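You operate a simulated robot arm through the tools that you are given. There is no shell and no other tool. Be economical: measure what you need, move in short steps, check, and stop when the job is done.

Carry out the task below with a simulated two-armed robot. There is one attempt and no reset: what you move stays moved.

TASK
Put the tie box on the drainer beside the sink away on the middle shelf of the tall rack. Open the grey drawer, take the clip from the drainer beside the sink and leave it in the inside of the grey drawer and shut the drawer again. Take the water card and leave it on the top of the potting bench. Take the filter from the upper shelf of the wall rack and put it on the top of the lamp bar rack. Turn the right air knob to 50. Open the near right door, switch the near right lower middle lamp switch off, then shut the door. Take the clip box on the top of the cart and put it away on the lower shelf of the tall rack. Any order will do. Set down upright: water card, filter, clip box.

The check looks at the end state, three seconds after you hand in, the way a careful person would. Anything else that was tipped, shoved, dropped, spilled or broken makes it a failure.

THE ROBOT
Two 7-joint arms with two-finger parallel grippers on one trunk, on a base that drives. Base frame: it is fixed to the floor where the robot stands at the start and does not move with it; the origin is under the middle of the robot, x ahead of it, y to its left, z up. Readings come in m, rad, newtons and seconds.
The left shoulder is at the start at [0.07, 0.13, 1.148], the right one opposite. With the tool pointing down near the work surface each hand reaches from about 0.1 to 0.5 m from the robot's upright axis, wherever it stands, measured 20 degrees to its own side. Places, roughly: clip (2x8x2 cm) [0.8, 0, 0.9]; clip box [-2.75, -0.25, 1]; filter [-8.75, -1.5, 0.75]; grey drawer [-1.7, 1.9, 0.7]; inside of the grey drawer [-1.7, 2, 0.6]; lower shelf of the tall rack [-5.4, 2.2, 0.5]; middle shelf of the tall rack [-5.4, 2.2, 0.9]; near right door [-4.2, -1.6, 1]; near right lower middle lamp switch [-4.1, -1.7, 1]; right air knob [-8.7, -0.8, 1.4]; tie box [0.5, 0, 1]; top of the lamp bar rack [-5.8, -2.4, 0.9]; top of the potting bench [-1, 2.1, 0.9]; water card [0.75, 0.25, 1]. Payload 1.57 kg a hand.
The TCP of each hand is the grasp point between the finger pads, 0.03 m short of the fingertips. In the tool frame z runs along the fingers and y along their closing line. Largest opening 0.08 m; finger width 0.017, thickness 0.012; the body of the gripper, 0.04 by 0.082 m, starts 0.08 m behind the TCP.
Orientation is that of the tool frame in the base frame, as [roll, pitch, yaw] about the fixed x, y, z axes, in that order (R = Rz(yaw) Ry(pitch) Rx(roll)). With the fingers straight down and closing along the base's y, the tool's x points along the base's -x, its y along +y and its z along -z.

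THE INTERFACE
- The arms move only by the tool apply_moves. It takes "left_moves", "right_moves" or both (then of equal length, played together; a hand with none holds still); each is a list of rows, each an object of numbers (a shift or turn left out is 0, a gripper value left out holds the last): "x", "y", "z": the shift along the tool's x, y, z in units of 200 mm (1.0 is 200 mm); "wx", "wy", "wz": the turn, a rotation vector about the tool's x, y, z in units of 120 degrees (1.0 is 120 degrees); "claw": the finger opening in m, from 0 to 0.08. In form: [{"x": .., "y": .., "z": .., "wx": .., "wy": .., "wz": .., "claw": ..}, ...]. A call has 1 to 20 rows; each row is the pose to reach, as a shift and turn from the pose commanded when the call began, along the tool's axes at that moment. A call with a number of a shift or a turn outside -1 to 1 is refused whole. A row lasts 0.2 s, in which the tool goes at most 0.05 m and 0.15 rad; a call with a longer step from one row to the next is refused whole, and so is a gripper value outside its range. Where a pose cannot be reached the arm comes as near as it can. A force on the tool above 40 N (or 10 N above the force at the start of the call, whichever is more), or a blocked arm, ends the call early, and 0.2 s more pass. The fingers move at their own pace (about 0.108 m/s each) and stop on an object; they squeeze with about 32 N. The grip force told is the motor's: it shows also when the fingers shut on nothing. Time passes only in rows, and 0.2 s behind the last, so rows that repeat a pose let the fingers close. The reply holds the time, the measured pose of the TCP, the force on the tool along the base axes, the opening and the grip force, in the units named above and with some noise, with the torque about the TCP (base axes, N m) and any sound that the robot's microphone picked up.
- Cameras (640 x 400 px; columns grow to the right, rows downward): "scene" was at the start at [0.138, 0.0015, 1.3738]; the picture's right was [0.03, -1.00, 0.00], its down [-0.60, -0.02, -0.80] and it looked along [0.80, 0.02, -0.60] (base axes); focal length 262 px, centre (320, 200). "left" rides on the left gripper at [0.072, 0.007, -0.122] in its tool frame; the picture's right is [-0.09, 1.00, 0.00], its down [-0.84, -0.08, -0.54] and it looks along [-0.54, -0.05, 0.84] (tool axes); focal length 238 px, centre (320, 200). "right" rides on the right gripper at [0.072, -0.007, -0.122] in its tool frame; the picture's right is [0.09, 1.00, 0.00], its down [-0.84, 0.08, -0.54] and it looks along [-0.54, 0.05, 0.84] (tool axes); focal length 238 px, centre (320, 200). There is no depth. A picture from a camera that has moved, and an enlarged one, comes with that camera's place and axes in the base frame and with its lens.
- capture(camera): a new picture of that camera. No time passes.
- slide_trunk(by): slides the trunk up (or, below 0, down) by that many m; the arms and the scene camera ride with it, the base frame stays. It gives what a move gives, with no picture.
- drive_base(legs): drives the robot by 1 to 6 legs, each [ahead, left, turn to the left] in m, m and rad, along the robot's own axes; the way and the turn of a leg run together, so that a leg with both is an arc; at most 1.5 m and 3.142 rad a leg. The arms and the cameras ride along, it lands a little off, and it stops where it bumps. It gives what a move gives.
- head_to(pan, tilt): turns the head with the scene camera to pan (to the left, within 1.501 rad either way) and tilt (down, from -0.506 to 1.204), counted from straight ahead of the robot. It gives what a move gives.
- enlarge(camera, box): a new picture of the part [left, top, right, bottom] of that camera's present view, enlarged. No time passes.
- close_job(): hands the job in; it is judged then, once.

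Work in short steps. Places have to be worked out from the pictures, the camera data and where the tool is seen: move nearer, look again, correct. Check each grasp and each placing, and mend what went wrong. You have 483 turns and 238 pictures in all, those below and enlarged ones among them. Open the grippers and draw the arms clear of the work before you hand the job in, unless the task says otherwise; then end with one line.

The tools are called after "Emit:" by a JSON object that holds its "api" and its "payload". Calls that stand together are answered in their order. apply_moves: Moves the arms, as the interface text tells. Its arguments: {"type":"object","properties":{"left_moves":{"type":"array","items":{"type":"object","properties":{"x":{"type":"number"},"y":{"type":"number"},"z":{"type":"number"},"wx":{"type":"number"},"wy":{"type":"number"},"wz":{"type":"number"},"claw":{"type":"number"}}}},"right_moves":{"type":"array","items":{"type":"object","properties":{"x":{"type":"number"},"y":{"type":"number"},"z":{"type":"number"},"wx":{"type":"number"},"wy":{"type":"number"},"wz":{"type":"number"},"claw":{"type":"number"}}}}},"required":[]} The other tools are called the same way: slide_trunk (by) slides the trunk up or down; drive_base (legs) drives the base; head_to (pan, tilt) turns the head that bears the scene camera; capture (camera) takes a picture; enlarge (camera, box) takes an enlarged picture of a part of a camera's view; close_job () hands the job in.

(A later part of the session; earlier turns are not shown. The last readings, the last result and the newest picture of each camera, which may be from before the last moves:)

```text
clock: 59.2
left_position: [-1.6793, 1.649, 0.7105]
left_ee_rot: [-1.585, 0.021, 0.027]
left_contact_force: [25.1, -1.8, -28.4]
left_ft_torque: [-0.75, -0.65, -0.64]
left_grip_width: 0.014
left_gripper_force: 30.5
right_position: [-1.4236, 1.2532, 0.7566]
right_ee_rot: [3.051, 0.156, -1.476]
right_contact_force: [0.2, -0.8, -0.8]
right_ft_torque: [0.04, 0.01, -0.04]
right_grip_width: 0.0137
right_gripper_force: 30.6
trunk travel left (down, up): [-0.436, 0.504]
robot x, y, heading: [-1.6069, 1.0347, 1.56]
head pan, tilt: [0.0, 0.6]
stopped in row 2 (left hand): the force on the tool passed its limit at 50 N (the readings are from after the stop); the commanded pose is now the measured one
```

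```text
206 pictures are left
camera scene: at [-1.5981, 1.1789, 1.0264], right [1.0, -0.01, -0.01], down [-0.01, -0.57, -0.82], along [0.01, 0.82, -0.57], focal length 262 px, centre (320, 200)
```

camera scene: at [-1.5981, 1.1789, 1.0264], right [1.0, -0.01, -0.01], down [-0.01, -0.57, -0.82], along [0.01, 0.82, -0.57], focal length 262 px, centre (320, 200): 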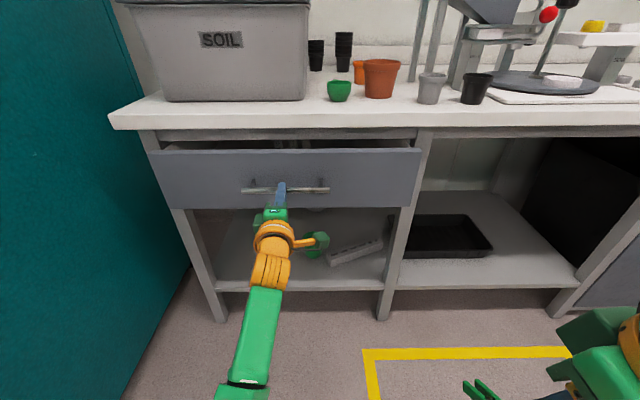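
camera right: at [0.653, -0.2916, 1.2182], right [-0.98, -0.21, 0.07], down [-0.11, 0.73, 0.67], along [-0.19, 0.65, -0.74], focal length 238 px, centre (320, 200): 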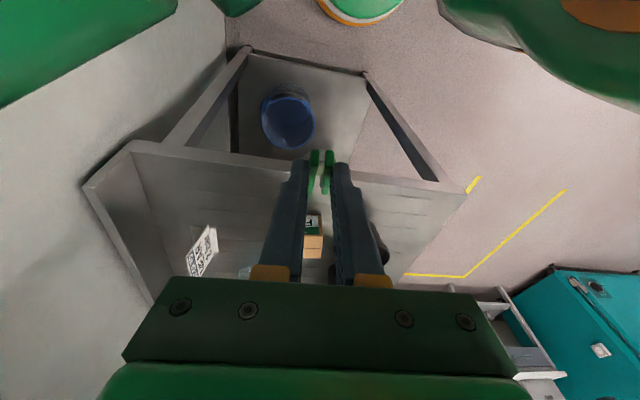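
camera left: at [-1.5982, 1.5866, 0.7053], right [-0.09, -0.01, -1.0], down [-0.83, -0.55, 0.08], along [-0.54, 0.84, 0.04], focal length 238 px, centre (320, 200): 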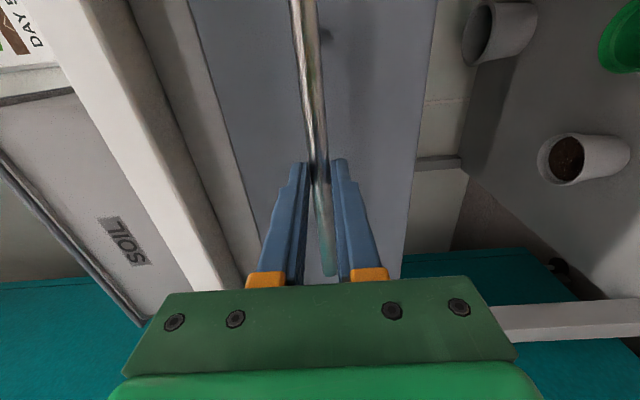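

Sideways forces have built up in the grip. I'll re-grip to release them, then pull by driving the base backwards.

Emit:
{"api": "apply_moves", "payload": {"left_moves": [{"claw": 0.04}, {"claw": 0.04}, {"claw": 0.0}, {"claw": 0.0}, {"claw": 0.0}]}}

Emit:
{"api": "drive_base", "payload": {"legs": [[-0.1, 0, 0]]}}

Emit:
{"api": "capture", "payload": {"camera": "scene"}}

```text
clock: 60.4
left_position: [-1.6887, 1.6507, 0.7099]
left_ee_rot: [-1.583, 0.019, 0.035]
left_contact_force: [-0.3, -0.7, -24.1]
left_ft_torque: [-0.77, -0.54, 0.72]
left_grip_width: 0.0138
left_gripper_force: 30.7
right_position: [-1.4286, 1.2536, 0.7591]
right_ee_rot: [3.056, 0.154, -1.471]
right_contact_force: [0.3, 0.0, -0.1]
right_ft_torque: [0.01, 0.05, 0.03]
right_grip_width: 0.0139
right_gripper_force: 30.4
trunk travel left (down, up): [-0.436, 0.504]
robot x, y, heading: [-1.6072, 1.0369, 1.569]
head pan, tilt: [0.0, 0.6]
```

```text
clock: 61.6
left_position: [-1.6885, 1.5498, 0.7105]
left_ee_rot: [-1.584, 0.023, 0.037]
left_contact_force: [6.7, 0.4, -27.6]
left_ft_torque: [-0.77, -0.55, -0.67]
left_grip_width: 0.0142
left_gripper_force: 30.2
right_position: [-1.4297, 1.1537, 0.7576]
right_ee_rot: [3.055, 0.153, -1.468]
right_contact_force: [0.2, -0.4, 0.1]
right_ft_torque: [0.01, -0.03, -0.02]
right_grip_width: 0.0136
right_gripper_force: 30.3
trunk travel left (down, up): [-0.436, 0.504]
robot x, y, heading: [-1.6045, 0.9374, 1.567]
head pan, tilt: [0.0, 0.6]
```

```text
205 pictures are left
camera scene: at [-1.6046, 1.0806, 1.0264], right [1.0, 0.0, 0.0], down [0.0, -0.57, -0.82], along [0.0, 0.82, -0.57], focal length 262 px, centre (320, 200)
```

scene: 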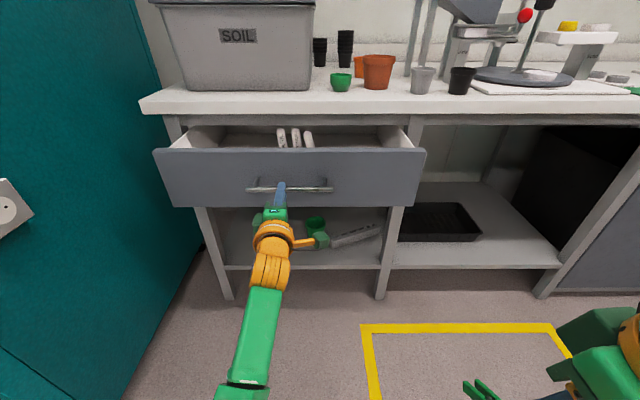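

Pulling by base works smoothly; the drawer is ~16 cm open. Pull another 8 cm.

Emit:
{"api": "drive_base", "payload": {"legs": [[-0.08, 0, 0]]}}

Emit:
{"api": "capture", "payload": {"camera": "scene"}}

```text
clock: 62.6
left_position: [-1.6868, 1.4709, 0.7099]
left_ee_rot: [-1.584, 0.026, 0.037]
left_contact_force: [14.5, -0.5, -22.9]
left_ft_torque: [-0.66, -0.59, -0.9]
left_grip_width: 0.0143
left_gripper_force: 30.5
right_position: [-1.4282, 1.0752, 0.7584]
right_ee_rot: [3.056, 0.156, -1.468]
right_contact_force: [0.4, -0.3, -0.5]
right_ft_torque: [0.04, -0.01, 0.0]
right_grip_width: 0.0137
right_gripper_force: 30.2
trunk travel left (down, up): [-0.436, 0.504]
robot x, y, heading: [-1.6039, 0.8593, 1.566]
head pan, tilt: [0.0, 0.6]
```

```text
204 pictures are left
camera scene: at [-1.6023, 1.0003, 1.0266], right [1.0, 0.0, 0.0], down [0.0, -0.57, -0.82], along [0.0, 0.82, -0.57], focal length 262 px, centre (320, 200)
```

scene: 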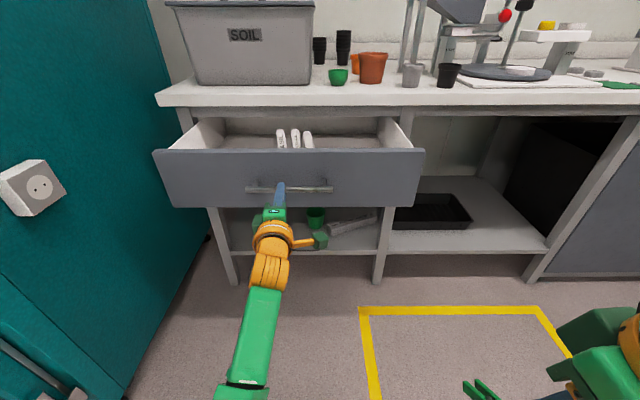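

The drawer is open ~24 cm. Release the handle, draw the left hand back and up.

Emit:
{"api": "apply_moves", "payload": {"left_moves": [{"claw": 0.06}, {"claw": 0.06}, {"z": -0.2}, {"z": -0.4}, {"z": -0.6}, {"z": -0.7, "y": -0.15, "x": -0.1}, {"z": -0.8, "y": -0.35, "x": -0.2}, {"z": -0.9, "y": -0.55, "x": -0.3}, {"z": -1.0, "y": -0.75, "x": -0.4}, {"z": -1.0, "y": -0.9, "x": -0.5}]}}

Emit:
{"api": "slide_trunk", "payload": {"by": 0.15}}

Emit:
{"api": "capture", "payload": {"camera": "scene"}}

```text
clock: 63.6
left_position: [-1.7107, 1.4141, 0.8359]
left_ee_rot: [-1.313, 0.064, 0.092]
left_contact_force: [-0.1, 1.1, 0.5]
left_ft_torque: [0.03, 0.0, 0.01]
left_grip_width: 0.0597
left_gripper_force: 0.1
right_position: [-1.4295, 1.0694, 0.7603]
right_ee_rot: [3.059, 0.163, -1.468]
right_contact_force: [0.1, 0.5, -0.3]
right_ft_torque: [-0.01, -0.03, 0.02]
right_grip_width: 0.0138
right_gripper_force: 30.1
trunk travel left (down, up): [-0.436, 0.504]
robot x, y, heading: [-1.6074, 0.8562, 1.571]
head pan, tilt: [0.0, 0.6]
stopped in row 4 (left hand): the arm was blocked; the commanded pose is now the measured one
```

```text
clock: 65.3
left_position: [-1.7083, 1.4156, 0.985]
left_ee_rot: [-1.316, 0.067, 0.093]
left_contact_force: [-0.2, 1.2, 0.2]
left_ft_torque: [-0.01, -0.01, -0.03]
left_grip_width: 0.06
left_gripper_force: 0.0
right_position: [-1.4288, 1.0692, 0.9098]
right_ee_rot: [3.059, 0.16, -1.467]
right_contact_force: [0.3, -0.5, 0.2]
right_ft_torque: [0.03, -0.03, 0.0]
right_grip_width: 0.0139
right_gripper_force: 30.2
trunk travel left (down, up): [-0.586, 0.354]
robot x, y, heading: [-1.6047, 0.8551, 1.564]
head pan, tilt: [0.0, 0.6]
```

```text
203 pictures are left
camera scene: at [-1.605, 0.9943, 1.1776], right [1.0, 0.0, 0.0], down [0.0, -0.57, -0.82], along [0.0, 0.82, -0.57], focal length 262 px, centre (320, 200)
```

scene: 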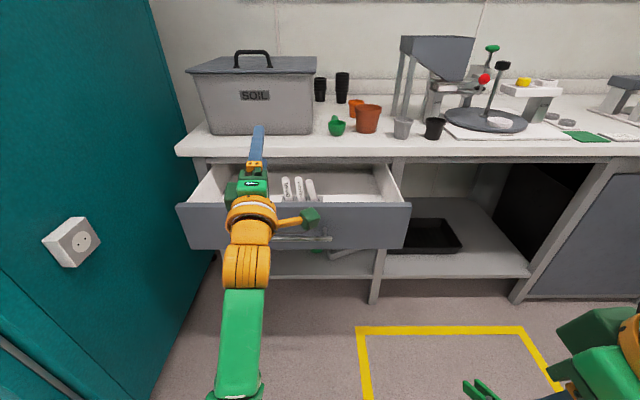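

The arm re-posed itself when blocked, but the hand is free above the drawer. Turn the left hand back to pointing down while drawing it back.

Emit:
{"api": "apply_moves", "payload": {"left_moves": [{"x": -0.02, "y": -0.02, "z": -0.05, "wx": -0.0385, "wy": 0.0385, "wz": 0.0385}, {"x": -0.04, "y": -0.04, "z": -0.1, "wx": -0.077, "wy": 0.077, "wz": 0.077}, {"x": -0.06, "y": -0.06, "z": -0.15, "wx": -0.1155, "wy": 0.1155, "wz": 0.1155}, {"x": -0.08, "y": -0.08, "z": -0.2, "wx": -0.154, "wy": 0.154, "wz": 0.154}, {"x": -0.1, "y": -0.1, "z": -0.25, "wx": -0.1925, "wy": 0.1925, "wz": 0.1925}, {"x": -0.12, "y": -0.12, "z": -0.3, "wx": -0.231, "wy": 0.231, "wz": 0.231}, {"x": -0.14, "y": -0.14, "z": -0.35, "wx": -0.2695, "wy": 0.2695, "wz": 0.2695}, {"x": -0.16, "y": -0.16, "z": -0.4, "wx": -0.308, "wy": 0.308, "wz": 0.308}, {"x": -0.18, "y": -0.18, "z": -0.45, "wx": -0.3465, "wy": 0.3465, "wz": 0.3465}, {"x": -0.2, "y": -0.2, "z": -0.5, "wx": -0.385, "wy": 0.385, "wz": 0.385}, {"x": -0.22, "y": -0.22, "z": -0.55, "wx": -0.4235, "wy": 0.4235, "wz": 0.4235}, {"x": -0.24, "y": -0.24, "z": -0.6, "wx": -0.462, "wy": 0.462, "wz": 0.462}, {"x": -0.26, "y": -0.26, "z": -0.65, "wx": -0.5005, "wy": 0.5005, "wz": 0.5005}, {"x": -0.28, "y": -0.28, "z": -0.7, "wx": -0.539, "wy": 0.539, "wz": 0.539}, {"x": -0.3, "y": -0.3, "z": -0.75, "wx": -0.577, "wy": 0.577, "wz": 0.577}]}}

Emit:
{"api": "capture", "payload": {"camera": "scene"}}

```text
clock: 68.5
left_position: [-1.7486, 1.2486, 1.0088]
left_ee_rot: [3.087, 0.253, -1.501]
left_contact_force: [0.6, -0.3, 0.5]
left_ft_torque: [0.01, 0.03, -0.02]
left_grip_width: 0.06
left_gripper_force: 0.1
right_position: [-1.4283, 1.0692, 0.9097]
right_ee_rot: [3.058, 0.162, -1.469]
right_contact_force: [1.0, -0.1, 0.0]
right_ft_torque: [-0.02, -0.02, 0.05]
right_grip_width: 0.0139
right_gripper_force: 30.3
trunk travel left (down, up): [-0.586, 0.354]
robot x, y, heading: [-1.607, 0.8555, 1.564]
head pan, tilt: [0.0, 0.6]
```

```text
202 pictures are left
camera scene: at [-1.6045, 0.9939, 1.1776], right [1.0, 0.0, 0.0], down [0.0, -0.56, -0.83], along [0.0, 0.83, -0.56], focal length 262 px, centre (320, 200)
```

scene: 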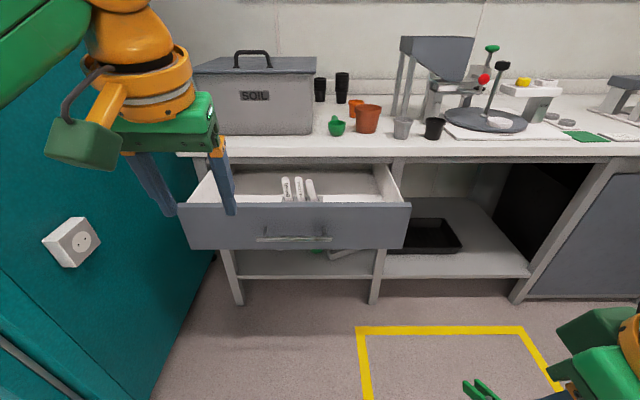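

Drawer intact and open. Drive ahead 0.30 m so the right hand can reach into it.

Emit:
{"api": "drive_base", "payload": {"legs": [[0.3, 0, 0]]}}

Emit:
{"api": "head_to", "payload": {"pan": 0.0, "tilt": 0.9}}

Emit:
{"api": "capture", "payload": {"camera": "scene"}}

Emit:
{"api": "capture", "payload": {"camera": "right"}}

```text
clock: 70.5
left_position: [-1.7474, 1.5471, 1.0086]
left_ee_rot: [3.085, 0.253, -1.504]
left_contact_force: [0.1, -0.4, -0.5]
left_ft_torque: [0.03, 0.02, -0.03]
left_grip_width: 0.0599
left_gripper_force: 0.0
right_position: [-1.428, 1.3662, 0.9104]
right_ee_rot: [3.057, 0.163, -1.469]
right_contact_force: [-1.1, 0.1, 0.2]
right_ft_torque: [0.04, -0.01, 0.0]
right_grip_width: 0.0138
right_gripper_force: 29.9
trunk travel left (down, up): [-0.586, 0.354]
robot x, y, heading: [-1.6036, 1.1545, 1.567]
head pan, tilt: [0.0, 0.6]
```

```text
clock: 71.3
left_position: [-1.748, 1.5457, 1.0087]
left_ee_rot: [3.088, 0.252, -1.502]
left_contact_force: [0.8, 0.4, 0.6]
left_ft_torque: [0.02, 0.0, -0.03]
left_grip_width: 0.06
left_gripper_force: 0.0
right_position: [-1.4278, 1.3667, 0.9105]
right_ee_rot: [3.057, 0.161, -1.47]
right_contact_force: [0.8, -0.1, 0.5]
right_ft_torque: [-0.02, 0.0, -0.01]
right_grip_width: 0.0139
right_gripper_force: 30.5
trunk travel left (down, up): [-0.586, 0.354]
robot x, y, heading: [-1.605, 1.1551, 1.566]
head pan, tilt: [0.0, 0.901]
```

```text
201 pictures are left
camera scene: at [-1.6037, 1.2781, 1.1529], right [1.0, -0.01, 0.0], down [0.0, -0.78, -0.62], along [0.0, 0.62, -0.78], focal length 262 px, centre (320, 200)
```

scene: 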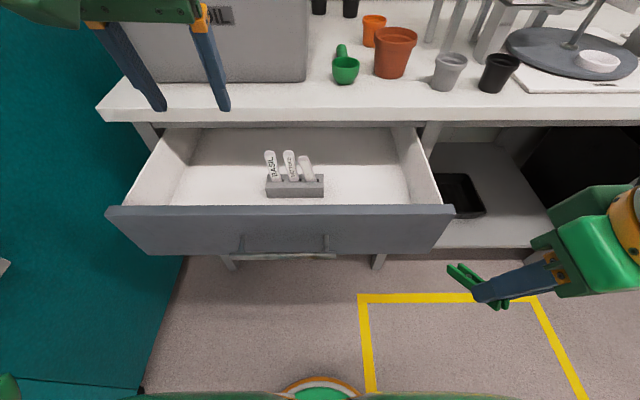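

```text
200 pictures are left
camera right: at [-1.4017, 1.277, 1.0178], right [-0.98, -0.2, 0.07], down [-0.11, 0.73, 0.67], along [-0.19, 0.65, -0.74], focal length 238 px, centre (320, 200)
```

right: 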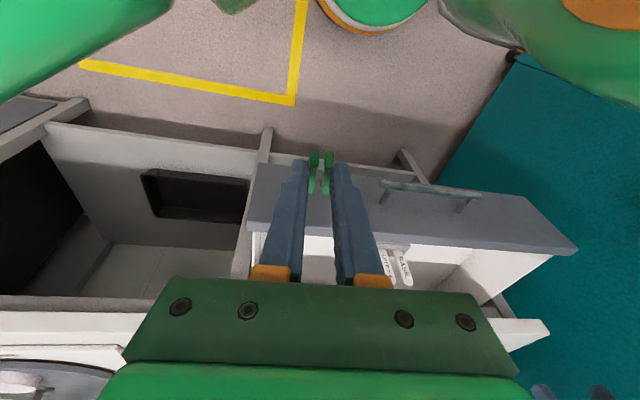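

The free floor of the drawer is to the right of the label block. Move the clip over (−1.47, 1.65), first part of the way.

Emit:
{"api": "apply_moves", "payload": {"right_moves": [{"x": -0.2, "y": 0.01, "z": 0.033}, {"x": -0.4, "y": 0.02, "z": 0.067}, {"x": -0.6, "y": 0.03, "z": 0.1}, {"x": -0.8, "y": 0.04, "z": 0.133}, {"x": -0.9, "y": 0.047, "z": 0.15}]}}

Emit:
{"api": "apply_moves", "payload": {"right_moves": [{"x": -0.2, "y": 0.01, "z": 0.033}, {"x": -0.4, "y": 0.02, "z": 0.067}, {"x": -0.54, "y": 0.03, "z": 0.09}]}}

Emit:
{"api": "capture", "payload": {"camera": "scene"}}

Emit:
{"api": "capture", "payload": {"camera": "right"}}

```text
clock: 72.5
left_position: [-1.7487, 1.5462, 1.0075]
left_ee_rot: [3.086, 0.252, -1.501]
left_contact_force: [0.0, 0.4, -1.0]
left_ft_torque: [-0.01, 0.03, 0.02]
left_grip_width: 0.0602
left_gripper_force: 0.1
right_position: [-1.4583, 1.5474, 0.9115]
right_ee_rot: [3.06, 0.162, -1.47]
right_contact_force: [0.0, 0.6, -1.3]
right_ft_torque: [-0.01, -0.04, 0.03]
right_grip_width: 0.0137
right_gripper_force: 30.2
trunk travel left (down, up): [-0.586, 0.354]
robot x, y, heading: [-1.6079, 1.1528, 1.567]
head pan, tilt: [0.0, 0.901]
```

```text
clock: 73.3
left_position: [-1.7466, 1.5454, 1.0086]
left_ee_rot: [3.087, 0.253, -1.502]
left_contact_force: [0.7, -0.2, -0.6]
left_ft_torque: [-0.05, 0.01, 0.05]
left_grip_width: 0.0601
left_gripper_force: 0.0
right_position: [-1.4741, 1.6331, 0.9124]
right_ee_rot: [3.06, 0.164, -1.467]
right_contact_force: [0.5, -0.1, 0.4]
right_ft_torque: [0.02, 0.01, -0.02]
right_grip_width: 0.0139
right_gripper_force: 30.2
right hand out of reach, approached as far as the arm can: row 3
trunk travel left (down, up): [-0.586, 0.354]
robot x, y, heading: [-1.6033, 1.1532, 1.559]
head pan, tilt: [0.0, 0.901]
```

```text
199 pictures are left
camera scene: at [-1.6036, 1.2777, 1.1529], right [1.0, -0.01, 0.0], down [0.0, -0.78, -0.62], along [0.0, 0.62, -0.78], focal length 262 px, centre (320, 200)
```

scene: 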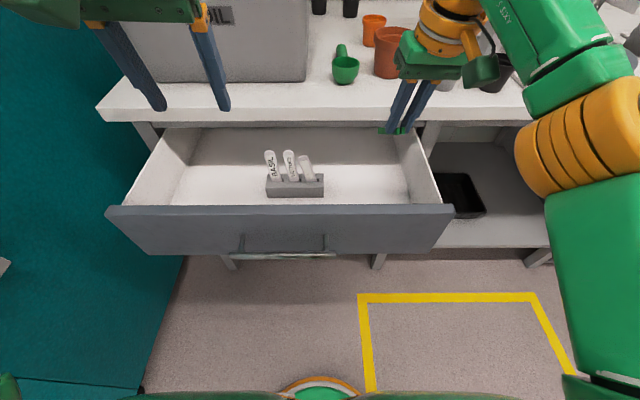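

```text
198 pictures are left
camera right: at [-1.4479, 1.5444, 1.0196], right [-0.98, -0.2, 0.07], down [-0.11, 0.73, 0.68], along [-0.19, 0.65, -0.73], focal length 238 px, centre (320, 200)
```

right: 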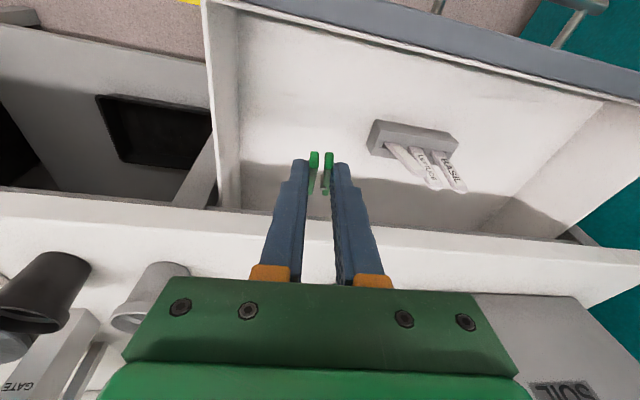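

The clip is over the drawer, clear of the bench edge and walls. Lower it.

Emit:
{"api": "apply_moves", "payload": {"right_moves": [{"x": 0.03, "y": -0.016, "z": 0.187}, {"x": 0.06, "y": -0.032, "z": 0.374}, {"x": 0.09, "y": -0.048, "z": 0.56}, {"x": 0.12, "y": -0.064, "z": 0.747}, {"x": 0.14, "y": -0.072, "z": 0.85}, {"x": 0.15, "y": -0.078, "z": 0.92}]}}

Emit:
{"api": "capture", "payload": {"camera": "scene"}}

Emit:
{"api": "capture", "payload": {"camera": "right"}}

```text
clock: 74.8
left_position: [-1.7476, 1.5479, 1.0071]
left_ee_rot: [3.087, 0.255, -1.503]
left_contact_force: [-0.3, -0.3, 0.6]
left_ft_torque: [-0.02, 0.0, 0.03]
left_grip_width: 0.0601
left_gripper_force: 0.0
right_position: [-1.471, 1.6368, 0.7227]
right_ee_rot: [3.059, 0.161, -1.469]
right_contact_force: [-0.5, 0.2, 0.2]
right_ft_torque: [-0.01, 0.03, 0.01]
right_grip_width: 0.0135
right_gripper_force: 30.5
trunk travel left (down, up): [-0.586, 0.354]
robot x, y, heading: [-1.6041, 1.155, 1.568]
head pan, tilt: [0.0, 0.901]
```

```text
197 pictures are left
camera scene: at [-1.6037, 1.2783, 1.1528], right [1.0, -0.01, 0.0], down [0.0, -0.78, -0.62], along [0.0, 0.62, -0.78], focal length 262 px, centre (320, 200)
```

scene: 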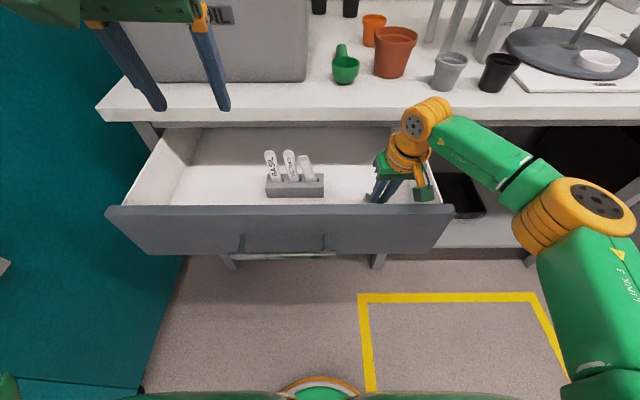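

```text
196 pictures are left
camera right: at [-1.445, 1.5467, 0.8307], right [-0.98, -0.2, 0.07], down [-0.11, 0.73, 0.67], along [-0.19, 0.65, -0.74], focal length 238 px, centre (320, 200)
```

right: 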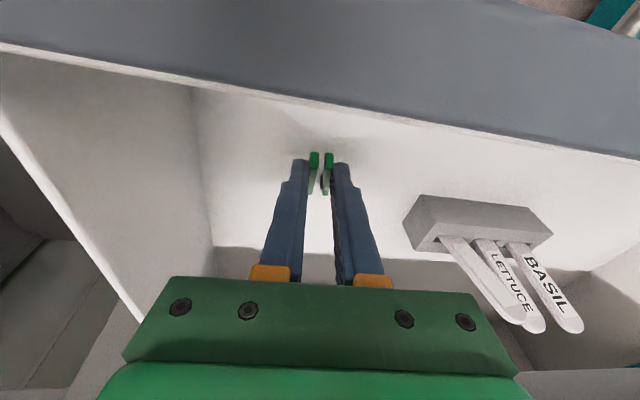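

Still some space below, no contact. Go down another 3 cm gently.

Emit:
{"api": "apply_moves", "payload": {"right_moves": [{"x": 0.008, "y": -0.004, "z": 0.05}, {"x": 0.016, "y": -0.008, "z": 0.1}, {"x": 0.024, "y": -0.012, "z": 0.15}]}}

Emit:
{"api": "capture", "payload": {"camera": "right"}}

```text
clock: 75.5
left_position: [-1.7494, 1.5437, 1.0087]
left_ee_rot: [3.089, 0.256, -1.501]
left_contact_force: [-0.4, -0.4, -0.7]
left_ft_torque: [0.03, 0.01, -0.01]
left_grip_width: 0.0599
left_gripper_force: 0.0
right_position: [-1.4734, 1.6353, 0.696]
right_ee_rot: [3.057, 0.168, -1.469]
right_contact_force: [-0.3, 0.5, 15.8]
right_ft_torque: [0.88, 0.02, 0.0]
right_grip_width: 0.0146
right_gripper_force: 31.2
trunk travel left (down, up): [-0.586, 0.354]
robot x, y, heading: [-1.6078, 1.1526, 1.563]
head pan, tilt: [0.0, 0.901]
```

```text
195 pictures are left
camera right: at [-1.4471, 1.5456, 0.803], right [-0.98, -0.2, 0.07], down [-0.11, 0.73, 0.68], along [-0.19, 0.66, -0.73], focal length 238 px, centre (320, 200)
```

right: 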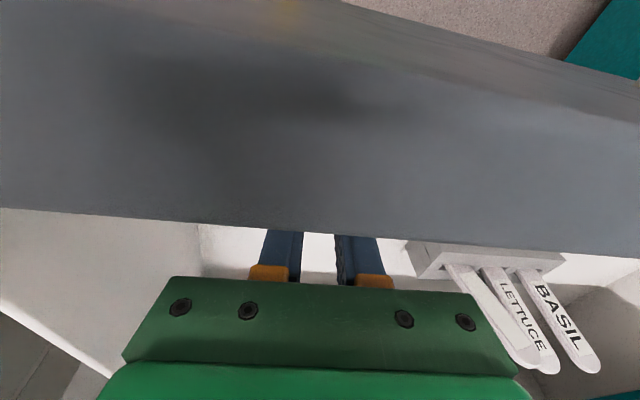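

Contact with the drawer floor (16 N up). Release and lift out.

Emit:
{"api": "apply_moves", "payload": {"right_moves": [{"z": -0.02, "claw": 0.03}, {"z": -0.02, "claw": 0.04}, {"z": -0.05, "claw": 0.04}, {"x": -0.03, "y": 0.016, "z": -0.187}, {"x": -0.06, "y": 0.032, "z": -0.374}, {"x": -0.09, "y": 0.048, "z": -0.56}, {"x": -0.12, "y": 0.064, "z": -0.747}, {"x": -0.15, "y": 0.078, "z": -0.95}]}}

Emit:
{"api": "capture", "payload": {"camera": "right"}}

```text
clock: 77.3
left_position: [-1.7493, 1.546, 1.0079]
left_ee_rot: [3.09, 0.252, -1.502]
left_contact_force: [0.1, 0.2, -0.1]
left_ft_torque: [0.02, -0.02, -0.02]
left_grip_width: 0.0602
left_gripper_force: 0.0
right_position: [-1.4711, 1.6356, 0.8864]
right_ee_rot: [3.059, 0.163, -1.469]
right_contact_force: [-0.4, -0.4, 0.4]
right_ft_torque: [0.03, -0.02, 0.0]
right_grip_width: 0.04
right_gripper_force: 0.0
trunk travel left (down, up): [-0.586, 0.354]
robot x, y, heading: [-1.606, 1.1557, 1.564]
head pan, tilt: [0.0, 0.901]
```

```text
194 pictures are left
camera right: at [-1.4472, 1.5463, 0.9937], right [-0.98, -0.2, 0.07], down [-0.11, 0.73, 0.67], along [-0.19, 0.65, -0.74], focal length 238 px, centre (320, 200)
```

right: 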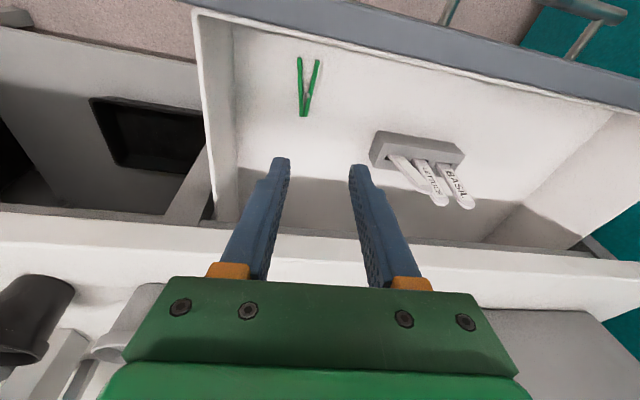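

The clip lies flat in the drawer. Back off with the base and lower the trunk, then push the drawer shut at the handle with the left hand.

Emit:
{"api": "drive_base", "payload": {"legs": [[-0.25, 0, 0]]}}

Emit:
{"api": "slide_trunk", "payload": {"by": -0.2}}

Emit:
{"api": "head_to", "payload": {"pan": 0.0, "tilt": 0.7}}

Emit:
{"api": "capture", "payload": {"camera": "scene"}}

```text
clock: 79.2
left_position: [-1.7486, 1.2902, 1.0075]
left_ee_rot: [3.088, 0.253, -1.503]
left_contact_force: [1.0, 0.3, -0.4]
left_ft_torque: [0.0, 0.0, 0.0]
left_grip_width: 0.0601
left_gripper_force: 0.1
right_position: [-1.4727, 1.3798, 0.8836]
right_ee_rot: [3.058, 0.161, -1.472]
right_contact_force: [-0.3, 0.0, 0.5]
right_ft_torque: [0.0, 0.02, 0.01]
right_grip_width: 0.0398
right_gripper_force: 0.1
trunk travel left (down, up): [-0.586, 0.354]
robot x, y, heading: [-1.6055, 0.8954, 1.563]
head pan, tilt: [0.0, 0.901]
```

```text
clock: 81.4
left_position: [-1.7494, 1.2908, 0.8082]
left_ee_rot: [3.089, 0.252, -1.501]
left_contact_force: [-0.5, -0.5, -0.5]
left_ft_torque: [0.01, 0.02, 0.01]
left_grip_width: 0.0601
left_gripper_force: 0.1
right_position: [-1.4735, 1.3785, 0.6841]
right_ee_rot: [3.057, 0.164, -1.473]
right_contact_force: [0.2, -0.6, 0.0]
right_ft_torque: [0.01, -0.01, -0.01]
right_grip_width: 0.0401
right_gripper_force: 0.1
trunk travel left (down, up): [-0.386, 0.554]
robot x, y, heading: [-1.608, 0.8965, 1.566]
head pan, tilt: [0.0, 0.901]
```

```text
clock: 82.1
left_position: [-1.7496, 1.29, 0.8078]
left_ee_rot: [3.089, 0.253, -1.502]
left_contact_force: [-0.1, 0.5, -0.1]
left_ft_torque: [-0.01, 0.0, -0.02]
left_grip_width: 0.0601
left_gripper_force: 0.1
right_position: [-1.473, 1.3788, 0.6862]
right_ee_rot: [3.058, 0.162, -1.472]
right_contact_force: [-0.2, -0.7, 1.0]
right_ft_torque: [0.01, 0.02, -0.01]
right_grip_width: 0.0399
right_gripper_force: 0.1
trunk travel left (down, up): [-0.386, 0.554]
robot x, y, heading: [-1.6102, 0.8957, 1.57]
head pan, tilt: [0.0, 0.7]
```

```text
193 pictures are left
camera scene: at [-1.605, 1.0308, 0.9689], right [1.0, -0.01, 0.0], down [0.0, -0.64, -0.76], along [0.0, 0.76, -0.64], focal length 262 px, centre (320, 200)
```

scene: 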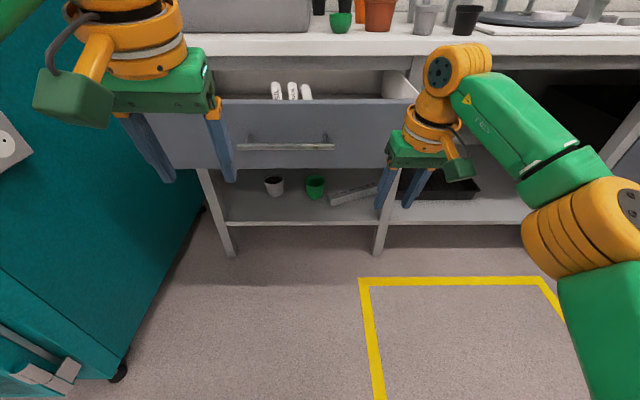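

Both hands can push the panel symmetrically on either side of the handle. Lower the left hand to match the right and close both grippers.

Emit:
{"api": "apply_moves", "payload": {"left_moves": [{"x": -0.06, "y": 0.1, "z": 0.13, "claw": 0.0}, {"x": -0.12, "y": 0.2, "z": 0.26}, {"x": -0.18, "y": 0.3, "z": 0.4}, {"x": -0.24, "y": 0.4, "z": 0.53}, {"x": -0.3, "y": 0.5, "z": 0.66}], "right_moves": [{"claw": 0.0}, {"claw": 0.0}, {"claw": 0.0}, {"claw": 0.0}, {"claw": 0.0}]}}

Emit:
{"api": "drive_base", "payload": {"legs": [[0.25, 0, 0]]}}

Emit:
{"api": "capture", "payload": {"camera": "scene"}}

```text
clock: 83.3
left_position: [-1.8627, 1.3725, 0.6996]
left_ee_rot: [3.09, 0.253, -1.503]
left_contact_force: [-0.3, 0.3, 0.6]
left_ft_torque: [-0.02, 0.02, -0.02]
left_grip_width: 0.0
left_gripper_force: 21.2
right_position: [-1.474, 1.3809, 0.6853]
right_ee_rot: [3.058, 0.161, -1.47]
right_contact_force: [0.4, -0.1, -0.5]
right_ft_torque: [-0.02, 0.0, 0.02]
right_grip_width: 0.0
right_gripper_force: 21.0
trunk travel left (down, up): [-0.386, 0.554]
robot x, y, heading: [-1.6049, 0.8974, 1.57]
head pan, tilt: [0.0, 0.7]
```

```text
clock: 85.1
left_position: [-1.8597, 1.6212, 0.7007]
left_ee_rot: [3.089, 0.253, -1.504]
left_contact_force: [-0.5, -0.3, 0.3]
left_ft_torque: [-0.01, -0.01, 0.02]
left_grip_width: 0.0
left_gripper_force: 21.4
right_position: [-1.4708, 1.6273, 0.6833]
right_ee_rot: [3.057, 0.16, -1.473]
right_contact_force: [1.2, 0.3, -0.4]
right_ft_torque: [-0.05, -0.02, -0.02]
right_grip_width: 0.0001
right_gripper_force: 21.4
trunk travel left (down, up): [-0.386, 0.554]
robot x, y, heading: [-1.6042, 1.1496, 1.567]
head pan, tilt: [0.0, 0.7]
```

```text
192 pictures are left
camera scene: at [-1.6032, 1.2801, 0.9689], right [1.0, -0.01, 0.0], down [0.0, -0.64, -0.76], along [0.01, 0.76, -0.64], focal length 262 px, centre (320, 200)
```

scene: 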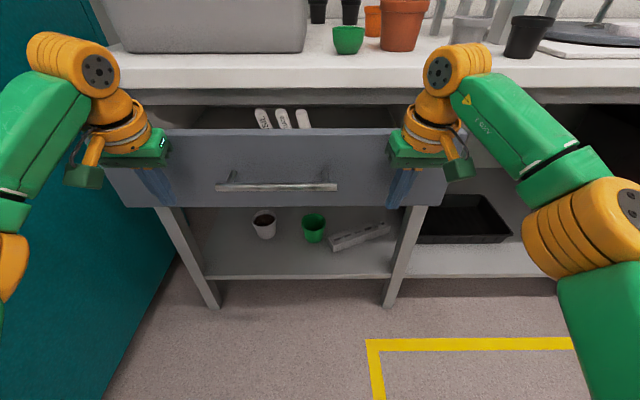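

The drawer is moving in, but the upright wrists would meet the bench lip at the end. I'll back off slightly, tilt both hands forward 45° and finish the push with fingertips.

Emit:
{"api": "drive_base", "payload": {"legs": [[-0.06, 0, 0]]}}

Emit:
{"api": "apply_moves", "payload": {"left_moves": [{"wy": -0.06}, {"wy": -0.12}, {"wy": -0.18}, {"wy": -0.24}, {"wy": -0.29}, {"wy": -0.334}], "right_moves": [{"wy": -0.065}, {"wy": -0.13}, {"wy": -0.195}, {"wy": -0.26}, {"wy": -0.32}, {"wy": -0.377}]}}

Emit:
{"api": "drive_base", "payload": {"legs": [[0.12, 0, 0]]}}

Emit:
{"api": "capture", "payload": {"camera": "scene"}}

```text
clock: 86.1
left_position: [-1.8611, 1.5606, 0.7]
left_ee_rot: [3.087, 0.253, -1.503]
left_contact_force: [0.1, 0.4, 0.2]
left_ft_torque: [0.03, 0.03, 0.0]
left_grip_width: 0.0001
left_gripper_force: 21.6
right_position: [-1.4718, 1.5687, 0.6851]
right_ee_rot: [3.059, 0.162, -1.471]
right_contact_force: [-0.1, 0.4, 0.5]
right_ft_torque: [0.03, -0.06, -0.03]
right_grip_width: 0.0
right_gripper_force: 21.2
trunk travel left (down, up): [-0.386, 0.554]
robot x, y, heading: [-1.6054, 1.0815, 1.565]
head pan, tilt: [0.0, 0.7]
```

```text
clock: 87.5
left_position: [-1.8609, 1.5608, 0.7011]
left_ee_rot: [3.052, 0.952, -1.564]
left_contact_force: [0.1, -0.1, -0.4]
left_ft_torque: [0.0, -0.01, 0.01]
left_grip_width: 0.0
left_gripper_force: 21.2
right_position: [-1.4715, 1.5667, 0.6854]
right_ee_rot: [2.998, 0.95, -1.576]
right_contact_force: [-0.3, -0.3, -0.3]
right_ft_torque: [0.01, 0.03, 0.02]
right_grip_width: 0.0002
right_gripper_force: 21.5
trunk travel left (down, up): [-0.386, 0.554]
robot x, y, heading: [-1.6023, 1.0856, 1.567]
head pan, tilt: [0.0, 0.7]
```

```text
clock: 88.7
left_position: [-1.8606, 1.6828, 0.6995]
left_ee_rot: [3.052, 0.951, -1.563]
left_contact_force: [-0.7, -0.1, -0.1]
left_ft_torque: [0.02, 0.02, 0.01]
left_grip_width: 0.0
left_gripper_force: 21.7
right_position: [-1.4724, 1.6896, 0.684]
right_ee_rot: [3.0, 0.946, -1.572]
right_contact_force: [1.2, 0.0, -0.9]
right_ft_torque: [0.01, 0.01, -0.01]
right_grip_width: 0.0003
right_gripper_force: 21.5
trunk travel left (down, up): [-0.386, 0.554]
robot x, y, heading: [-1.6046, 1.2059, 1.563]
head pan, tilt: [0.0, 0.7]
```

```text
191 pictures are left
camera scene: at [-1.6031, 1.341, 0.9689], right [1.0, -0.01, 0.0], down [0.0, -0.64, -0.76], along [0.0, 0.76, -0.64], focal length 262 px, centre (320, 200)
```

scene: 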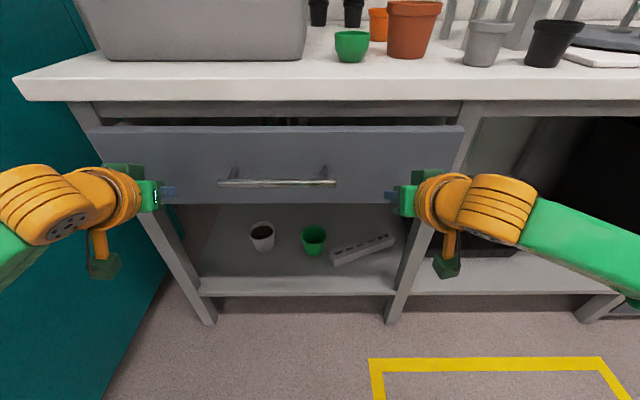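

Nearly shut, about 5 cm to go. Push further.

Emit:
{"api": "drive_base", "payload": {"legs": [[0.06, 0, 0]]}}

Emit:
{"api": "capture", "payload": {"camera": "scene"}}

```text
clock: 89.8
left_position: [-1.8597, 1.7397, 0.7004]
left_ee_rot: [3.053, 0.95, -1.562]
left_contact_force: [-0.4, -0.7, 0.8]
left_ft_torque: [-0.02, 0.01, 0.02]
left_grip_width: 0.0002
left_gripper_force: 21.4
right_position: [-1.4709, 1.7463, 0.6861]
right_ee_rot: [3.0, 0.944, -1.571]
right_contact_force: [-0.1, 0.1, -0.4]
right_ft_torque: [0.02, -0.01, 0.0]
right_grip_width: 0.0
right_gripper_force: 21.1
trunk travel left (down, up): [-0.386, 0.554]
robot x, y, heading: [-1.6041, 1.266, 1.559]
head pan, tilt: [0.0, 0.7]
stopped in leg 1: the force on the tool passed its limit at 80 N (the readings are from after the stop); the commanded pose is now the measured one
```

```text
190 pictures are left
camera scene: at [-1.6025, 1.3988, 0.969], right [1.0, -0.01, 0.0], down [0.0, -0.64, -0.76], along [0.01, 0.76, -0.64], focal length 262 px, centre (320, 200)
```

scene: 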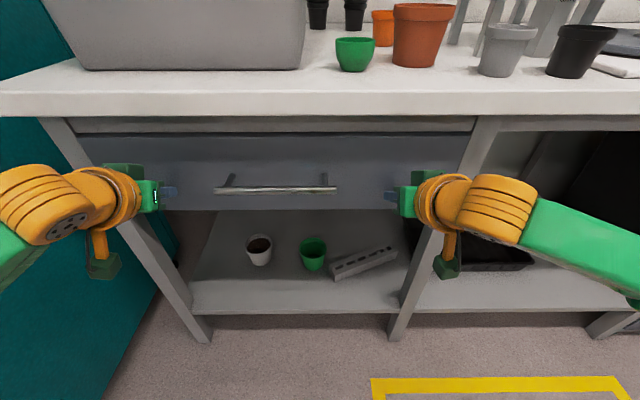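

The drawer is shut against its stop. Back away, straighten the hands and raise the trunk.

Emit:
{"api": "drive_base", "payload": {"legs": [[-0.5, 0, 0]]}}

Emit:
{"api": "apply_moves", "payload": {"left_moves": [{"wy": 0.07, "x": -0.05}, {"wy": 0.14, "x": -0.1}, {"wy": 0.21, "x": -0.15}, {"wy": 0.28, "x": -0.2}, {"wy": 0.35, "x": -0.25}, {"wy": 0.42, "x": -0.3}, {"wy": 0.45, "x": -0.3, "claw": 0.08}], "right_moves": [{"wy": 0.07, "x": -0.05}, {"wy": 0.14, "x": -0.1}, {"wy": 0.21, "x": -0.15}, {"wy": 0.28, "x": -0.2}, {"wy": 0.35, "x": -0.25}, {"wy": 0.42, "x": -0.3}, {"wy": 0.45, "x": -0.3, "claw": 0.08}]}}

Emit:
{"api": "slide_trunk", "payload": {"by": 0.4}}

Emit:
{"api": "capture", "payload": {"camera": "scene"}}

```text
clock: 92.8
left_position: [-1.863, 1.2417, 0.7011]
left_ee_rot: [3.052, 0.949, -1.564]
left_contact_force: [0.1, 0.5, 0.2]
left_ft_torque: [0.0, 0.0, -0.01]
left_grip_width: 0.0001
left_gripper_force: 21.9
right_position: [-1.4744, 1.2459, 0.6852]
right_ee_rot: [3.0, 0.941, -1.575]
right_contact_force: [-0.4, -0.9, 0.0]
right_ft_torque: [0.0, -0.01, -0.02]
right_grip_width: 0.0
right_gripper_force: 21.6
trunk travel left (down, up): [-0.386, 0.554]
robot x, y, heading: [-1.6091, 0.7659, 1.561]
head pan, tilt: [0.0, 0.7]
```

```text
clock: 94.3
left_position: [-1.8696, 1.2171, 0.7246]
left_ee_rot: [3.09, 0.045, -1.494]
left_contact_force: [-0.5, -0.1, 0.6]
left_ft_torque: [-0.01, -0.01, -0.04]
left_grip_width: 0.0788
left_gripper_force: 0.8
left hand out of reach, approached as far as the arm can: row 5, 6, 7
right_position: [-1.4903, 1.2052, 0.7345]
right_ee_rot: [3.062, 0.015, -1.46]
right_contact_force: [-1.1, -0.4, 0.3]
right_ft_torque: [0.0, -0.04, 0.01]
right_grip_width: 0.0788
right_gripper_force: 0.8
right hand out of reach, approached as far as the arm can: row 5, 6, 7
trunk travel left (down, up): [-0.386, 0.554]
robot x, y, heading: [-1.6114, 0.7633, 1.559]
head pan, tilt: [0.0, 0.7]
```

```text
clock: 98.2
left_position: [-1.8677, 1.2179, 1.1244]
left_ee_rot: [3.09, 0.047, -1.493]
left_contact_force: [-0.3, 0.2, -1.1]
left_ft_torque: [-0.01, -0.01, 0.02]
left_grip_width: 0.08
left_gripper_force: 0.0
right_position: [-1.4875, 1.2076, 1.1348]
right_ee_rot: [3.058, 0.018, -1.459]
right_contact_force: [0.5, -0.1, 0.7]
right_ft_torque: [-0.01, 0.04, 0.02]
right_grip_width: 0.08
right_gripper_force: 0.1
trunk travel left (down, up): [-0.786, 0.154]
robot x, y, heading: [-1.6049, 0.7671, 1.564]
head pan, tilt: [0.0, 0.7]
```

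```text
189 pictures are left
camera scene: at [-1.6063, 0.9, 1.3689], right [1.0, -0.01, 0.0], down [-0.01, -0.64, -0.76], along [0.01, 0.76, -0.64], focal length 262 px, centre (320, 200)
```

scene: 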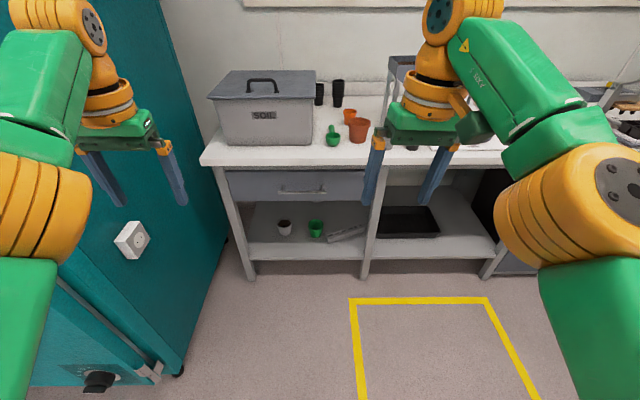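

Drawer closed, surroundings intact. Return to the sink's right end for the card and tie box.

Emit:
{"api": "drive_base", "payload": {"legs": [[-1.5, 0, 0], [0, -1.5, 0], [0, -0.53, 0]]}}

Emit:
{"api": "head_to", "payload": {"pan": -0.2, "tilt": 0.6}}

Emit:
{"api": "capture", "payload": {"camera": "scene"}}

```text
clock: 115.5
left_position: [0.143, -0.3214, 1.1238]
left_ee_rot: [3.091, 0.046, -1.483]
left_contact_force: [0.3, 0.1, -0.1]
left_ft_torque: [-0.02, -0.02, -0.01]
left_grip_width: 0.0799
left_gripper_force: 0.0
right_position: [0.5234, -0.3284, 1.1337]
right_ee_rot: [3.059, 0.018, -1.447]
right_contact_force: [0.6, 0.1, 0.1]
right_ft_torque: [0.0, -0.01, 0.01]
right_grip_width: 0.0801
right_gripper_force: 0.1
trunk travel left (down, up): [-0.786, 0.154]
robot x, y, heading: [0.4105, -0.7732, 1.572]
head pan, tilt: [0.0, 0.7]
```

```text
clock: 116.2
left_position: [0.1448, -0.3219, 1.1248]
left_ee_rot: [3.09, 0.044, -1.483]
left_contact_force: [0.2, 0.3, -0.7]
left_ft_torque: [0.0, 0.0, 0.02]
left_grip_width: 0.08
left_gripper_force: 0.1
right_position: [0.5256, -0.3286, 1.1344]
right_ee_rot: [3.058, 0.017, -1.449]
right_contact_force: [0.3, 0.0, -0.4]
right_ft_torque: [0.0, -0.03, -0.03]
right_grip_width: 0.0801
right_gripper_force: 0.1
trunk travel left (down, up): [-0.786, 0.154]
robot x, y, heading: [0.4126, -0.7724, 1.573]
head pan, tilt: [-0.201, 0.6]
```

```text
188 pictures are left
camera scene: at [0.4277, -0.6351, 1.3776], right [0.98, -0.2, 0.0], down [-0.11, -0.55, -0.82], along [0.16, 0.81, -0.57], focal length 262 px, centre (320, 200)
```

scene: 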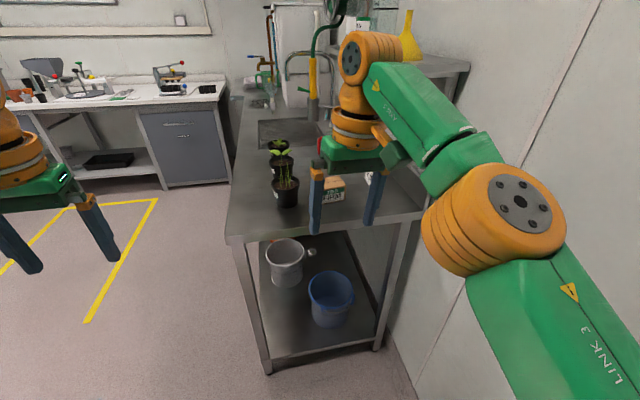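

Drive up to the counter end again.

Emit:
{"api": "drive_base", "payload": {"legs": [[0.36, -0.03, 0]]}}

Emit:
{"api": "apply_moves", "payload": {"right_moves": [{"x": 0.02, "y": -0.14, "wy": -0.05}, {"x": 0.05, "y": -0.28, "wy": -0.1}, {"x": 0.1, "y": -0.42, "wy": -0.15}, {"x": 0.15, "y": -0.56, "wy": -0.2}, {"x": 0.2, "y": -0.7, "wy": -0.25}, {"x": 0.25, "y": -0.84, "wy": -0.3, "z": 0.05}, {"x": 0.3, "y": -0.96, "wy": -0.35, "z": 0.1}]}}

Emit:
{"api": "capture", "payload": {"camera": "right"}}

Emit:
{"api": "capture", "payload": {"camera": "scene"}}

```text
clock: 118.5
left_position: [0.1732, 0.0352, 1.1259]
left_ee_rot: [3.088, 0.048, -1.482]
left_contact_force: [-0.5, 0.5, 0.0]
left_ft_torque: [0.02, -0.02, -0.01]
left_grip_width: 0.0798
left_gripper_force: 0.1
right_position: [0.5531, 0.0274, 1.134]
right_ee_rot: [3.06, 0.02, -1.447]
right_contact_force: [0.3, 0.5, 0.3]
right_ft_torque: [0.0, 0.04, 0.0]
right_grip_width: 0.0799
right_gripper_force: 0.1
trunk travel left (down, up): [-0.786, 0.154]
robot x, y, heading: [0.4384, -0.4138, 1.578]
head pan, tilt: [-0.201, 0.6]
```

```text
clock: 120.3
left_position: [0.0146, 0.0179, 1.1207]
left_ee_rot: [3.131, 0.043, -1.216]
left_contact_force: [-2.3, -0.2, -0.5]
left_ft_torque: [0.0, -0.2, 0.03]
left_grip_width: 0.0798
left_gripper_force: 0.1
right_position: [0.5903, 0.1011, 1.1139]
right_ee_rot: [2.999, 0.753, -1.439]
right_contact_force: [1.8, -1.5, -2.1]
right_ft_torque: [0.27, 0.18, 0.02]
right_grip_width: 0.0802
right_gripper_force: 0.1
trunk travel left (down, up): [-0.786, 0.154]
robot x, y, heading: [0.4192, -0.3479, 1.804]
head pan, tilt: [-0.201, 0.6]
stopped in row 7 (right hand): the arm was blocked; the commanded pose is now the measured one
```

```text
187 pictures are left
camera right: at [0.6308, -0.0291, 1.152], right [-0.96, -0.29, 0.04], down [-0.03, 0.24, 0.97], along [-0.29, 0.93, -0.23], focal length 238 px, centre (320, 200)
```

right: 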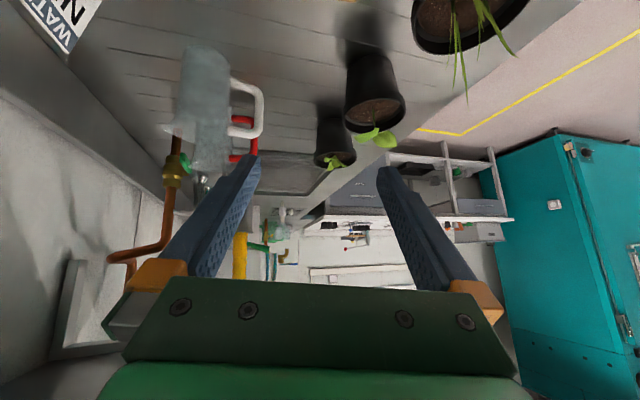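

```text
186 pictures are left
camera scene: at [0.257, -0.2466, 1.3813], right [0.99, 0.04, 0.11], down [0.11, -0.54, -0.83], along [0.03, 0.84, -0.54], focal length 262 px, centre (320, 200)
```

scene: 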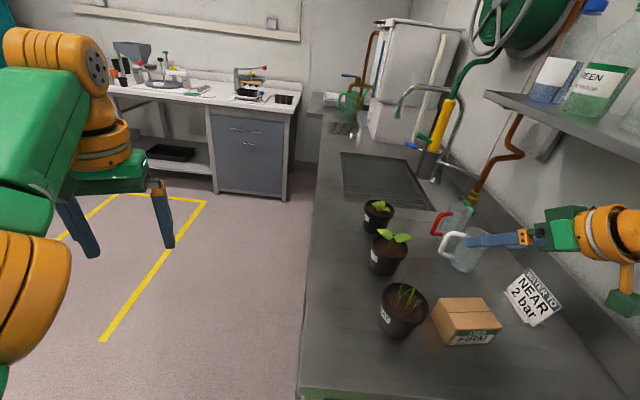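

The robot got pushed round (heading 1.80, camera tilted): the right elbow presses against the wall. Relieve it at once by moving the hand back toward −x.

Emit:
{"api": "apply_moves", "payload": {"right_moves": [{"y": 0.1, "z": -0.05, "x": -0.05}, {"y": 0.25, "z": -0.1, "x": -0.1}, {"y": 0.4, "z": -0.15, "x": -0.15}, {"y": 0.55, "z": -0.2, "x": -0.2}]}}

Emit:
{"api": "capture", "payload": {"camera": "scene"}}

```text
clock: 120.7
left_position: [0.1736, 0.0586, 1.1413]
left_ee_rot: [2.97, 0.085, -1.182]
left_contact_force: [-32.7, 148.0, -61.5]
left_ft_torque: [-13.15, -1.59, 3.05]
left_grip_width: 0.0799
left_gripper_force: 0.0
right_position: [0.7128, 0.1534, 1.0271]
right_ee_rot: [2.685, 0.586, -1.724]
right_contact_force: [-1.0, 1.4, 3.4]
right_ft_torque: [-0.35, -0.23, 0.06]
right_grip_width: 0.08
right_gripper_force: 0.1
trunk travel left (down, up): [-0.786, 0.154]
robot x, y, heading: [0.4162, -0.3304, 1.861]
head pan, tilt: [-0.201, 0.6]
stopped in row 1 (left hand): the arm was blocked; the commanded pose is now the measured one
```

```text
185 pictures are left
camera scene: at [0.4059, -0.1953, 1.3774], right [1.0, 0.09, -0.01], down [0.04, -0.56, -0.82], along [-0.08, 0.82, -0.57], focal length 262 px, centre (320, 200)
```

scene: 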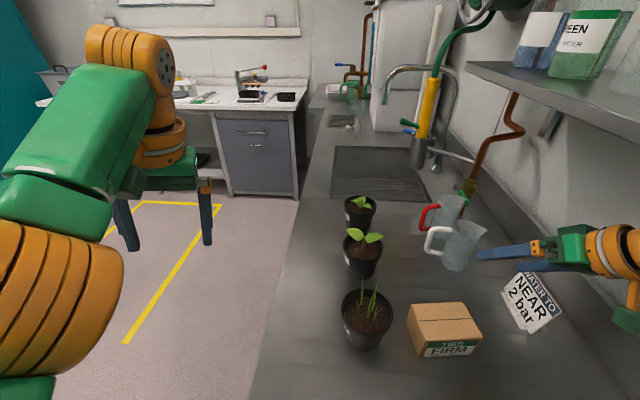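

The robot settled upright again. Look to the right to see where the right elbow stands relative to the wall.

Emit:
{"api": "head_to", "payload": {"pan": -1.1, "tilt": 0.5}}

Emit:
{"api": "capture", "payload": {"camera": "scene"}}

Emit:
{"api": "capture", "payload": {"camera": "right"}}

```text
clock: 121.8
left_position: [0.1241, 0.0442, 1.1375]
left_ee_rot: [3.026, 0.051, -1.199]
left_contact_force: [-0.7, 0.5, -0.5]
left_ft_torque: [-0.04, -0.04, -0.03]
left_grip_width: 0.0797
left_gripper_force: 0.0
right_position: [0.698, 0.1275, 1.0562]
right_ee_rot: [2.891, 0.678, -1.503]
right_contact_force: [-1.6, 0.5, -0.4]
right_ft_torque: [-0.01, -0.03, -0.03]
right_grip_width: 0.08
right_gripper_force: 0.1
trunk travel left (down, up): [-0.786, 0.154]
robot x, y, heading: [0.4154, -0.3442, 1.827]
head pan, tilt: [-1.1, 0.499]
```

```text
184 pictures are left
camera scene: at [0.4699, -0.2343, 1.3871], right [0.67, -0.75, 0.0], down [-0.35, -0.32, -0.88], along [0.66, 0.58, -0.47], focal length 262 px, centre (320, 200)
```

scene: 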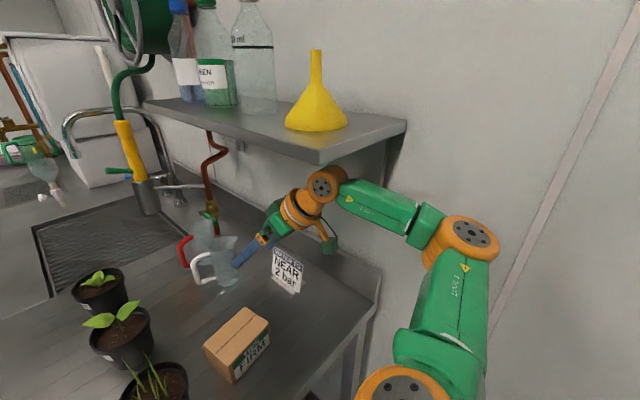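

```text
183 pictures are left
camera right: at [0.7427, 0.002, 1.1021], right [-0.95, -0.29, 0.13], down [0.04, 0.31, 0.95], along [-0.32, 0.9, -0.29], focal length 238 px, centre (320, 200)
```

right: 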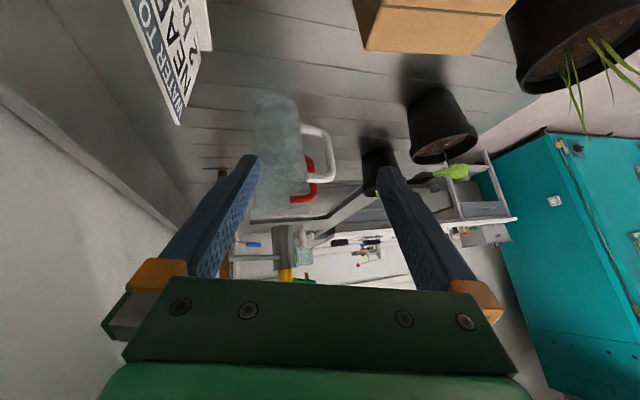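

The wrist had come up against the shelf's end from below. Nothing on the shelf moved. Withdraw the hand horizontally out from under the shelf.

Emit:
{"api": "apply_moves", "payload": {"right_moves": [{"x": 0.14, "y": 0.11, "z": -0.09}, {"x": 0.28, "y": 0.22, "z": -0.18}, {"x": 0.42, "y": 0.34, "z": -0.27}, {"x": 0.567, "y": 0.45, "z": -0.355}]}}

Emit:
{"api": "capture", "payload": {"camera": "scene"}}

```text
clock: 122.8
left_position: [0.1299, 0.0443, 1.1395]
left_ee_rot: [3.021, 0.057, -1.201]
left_contact_force: [-0.5, 0.1, 0.1]
left_ft_torque: [0.0, 0.0, 0.02]
left_grip_width: 0.0799
left_gripper_force: 0.1
right_position: [0.6514, -0.0169, 1.0572]
right_ee_rot: [2.884, 0.676, -1.508]
right_contact_force: [-0.4, -0.4, -0.1]
right_ft_torque: [0.01, 0.0, -0.03]
right_grip_width: 0.0802
right_gripper_force: 0.2
right hand out of reach, approached as far as the arm can: row 4
trunk travel left (down, up): [-0.786, 0.154]
robot x, y, heading: [0.4186, -0.3389, 1.822]
head pan, tilt: [-1.1, 0.499]
```

```text
182 pictures are left
camera scene: at [0.4769, -0.235, 1.3869], right [0.66, -0.75, 0.0], down [-0.36, -0.32, -0.88], along [0.66, 0.58, -0.48], focal length 262 px, centre (320, 200)
```

scene: 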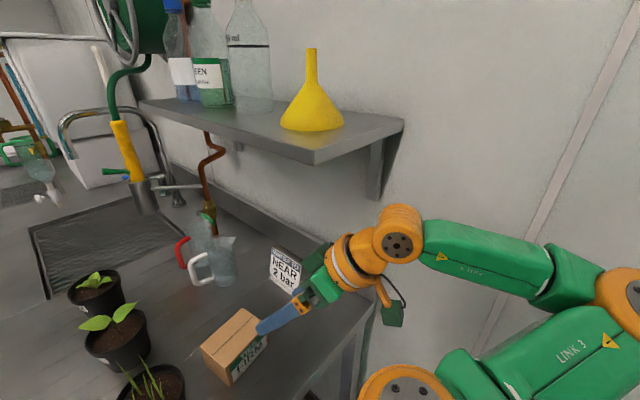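

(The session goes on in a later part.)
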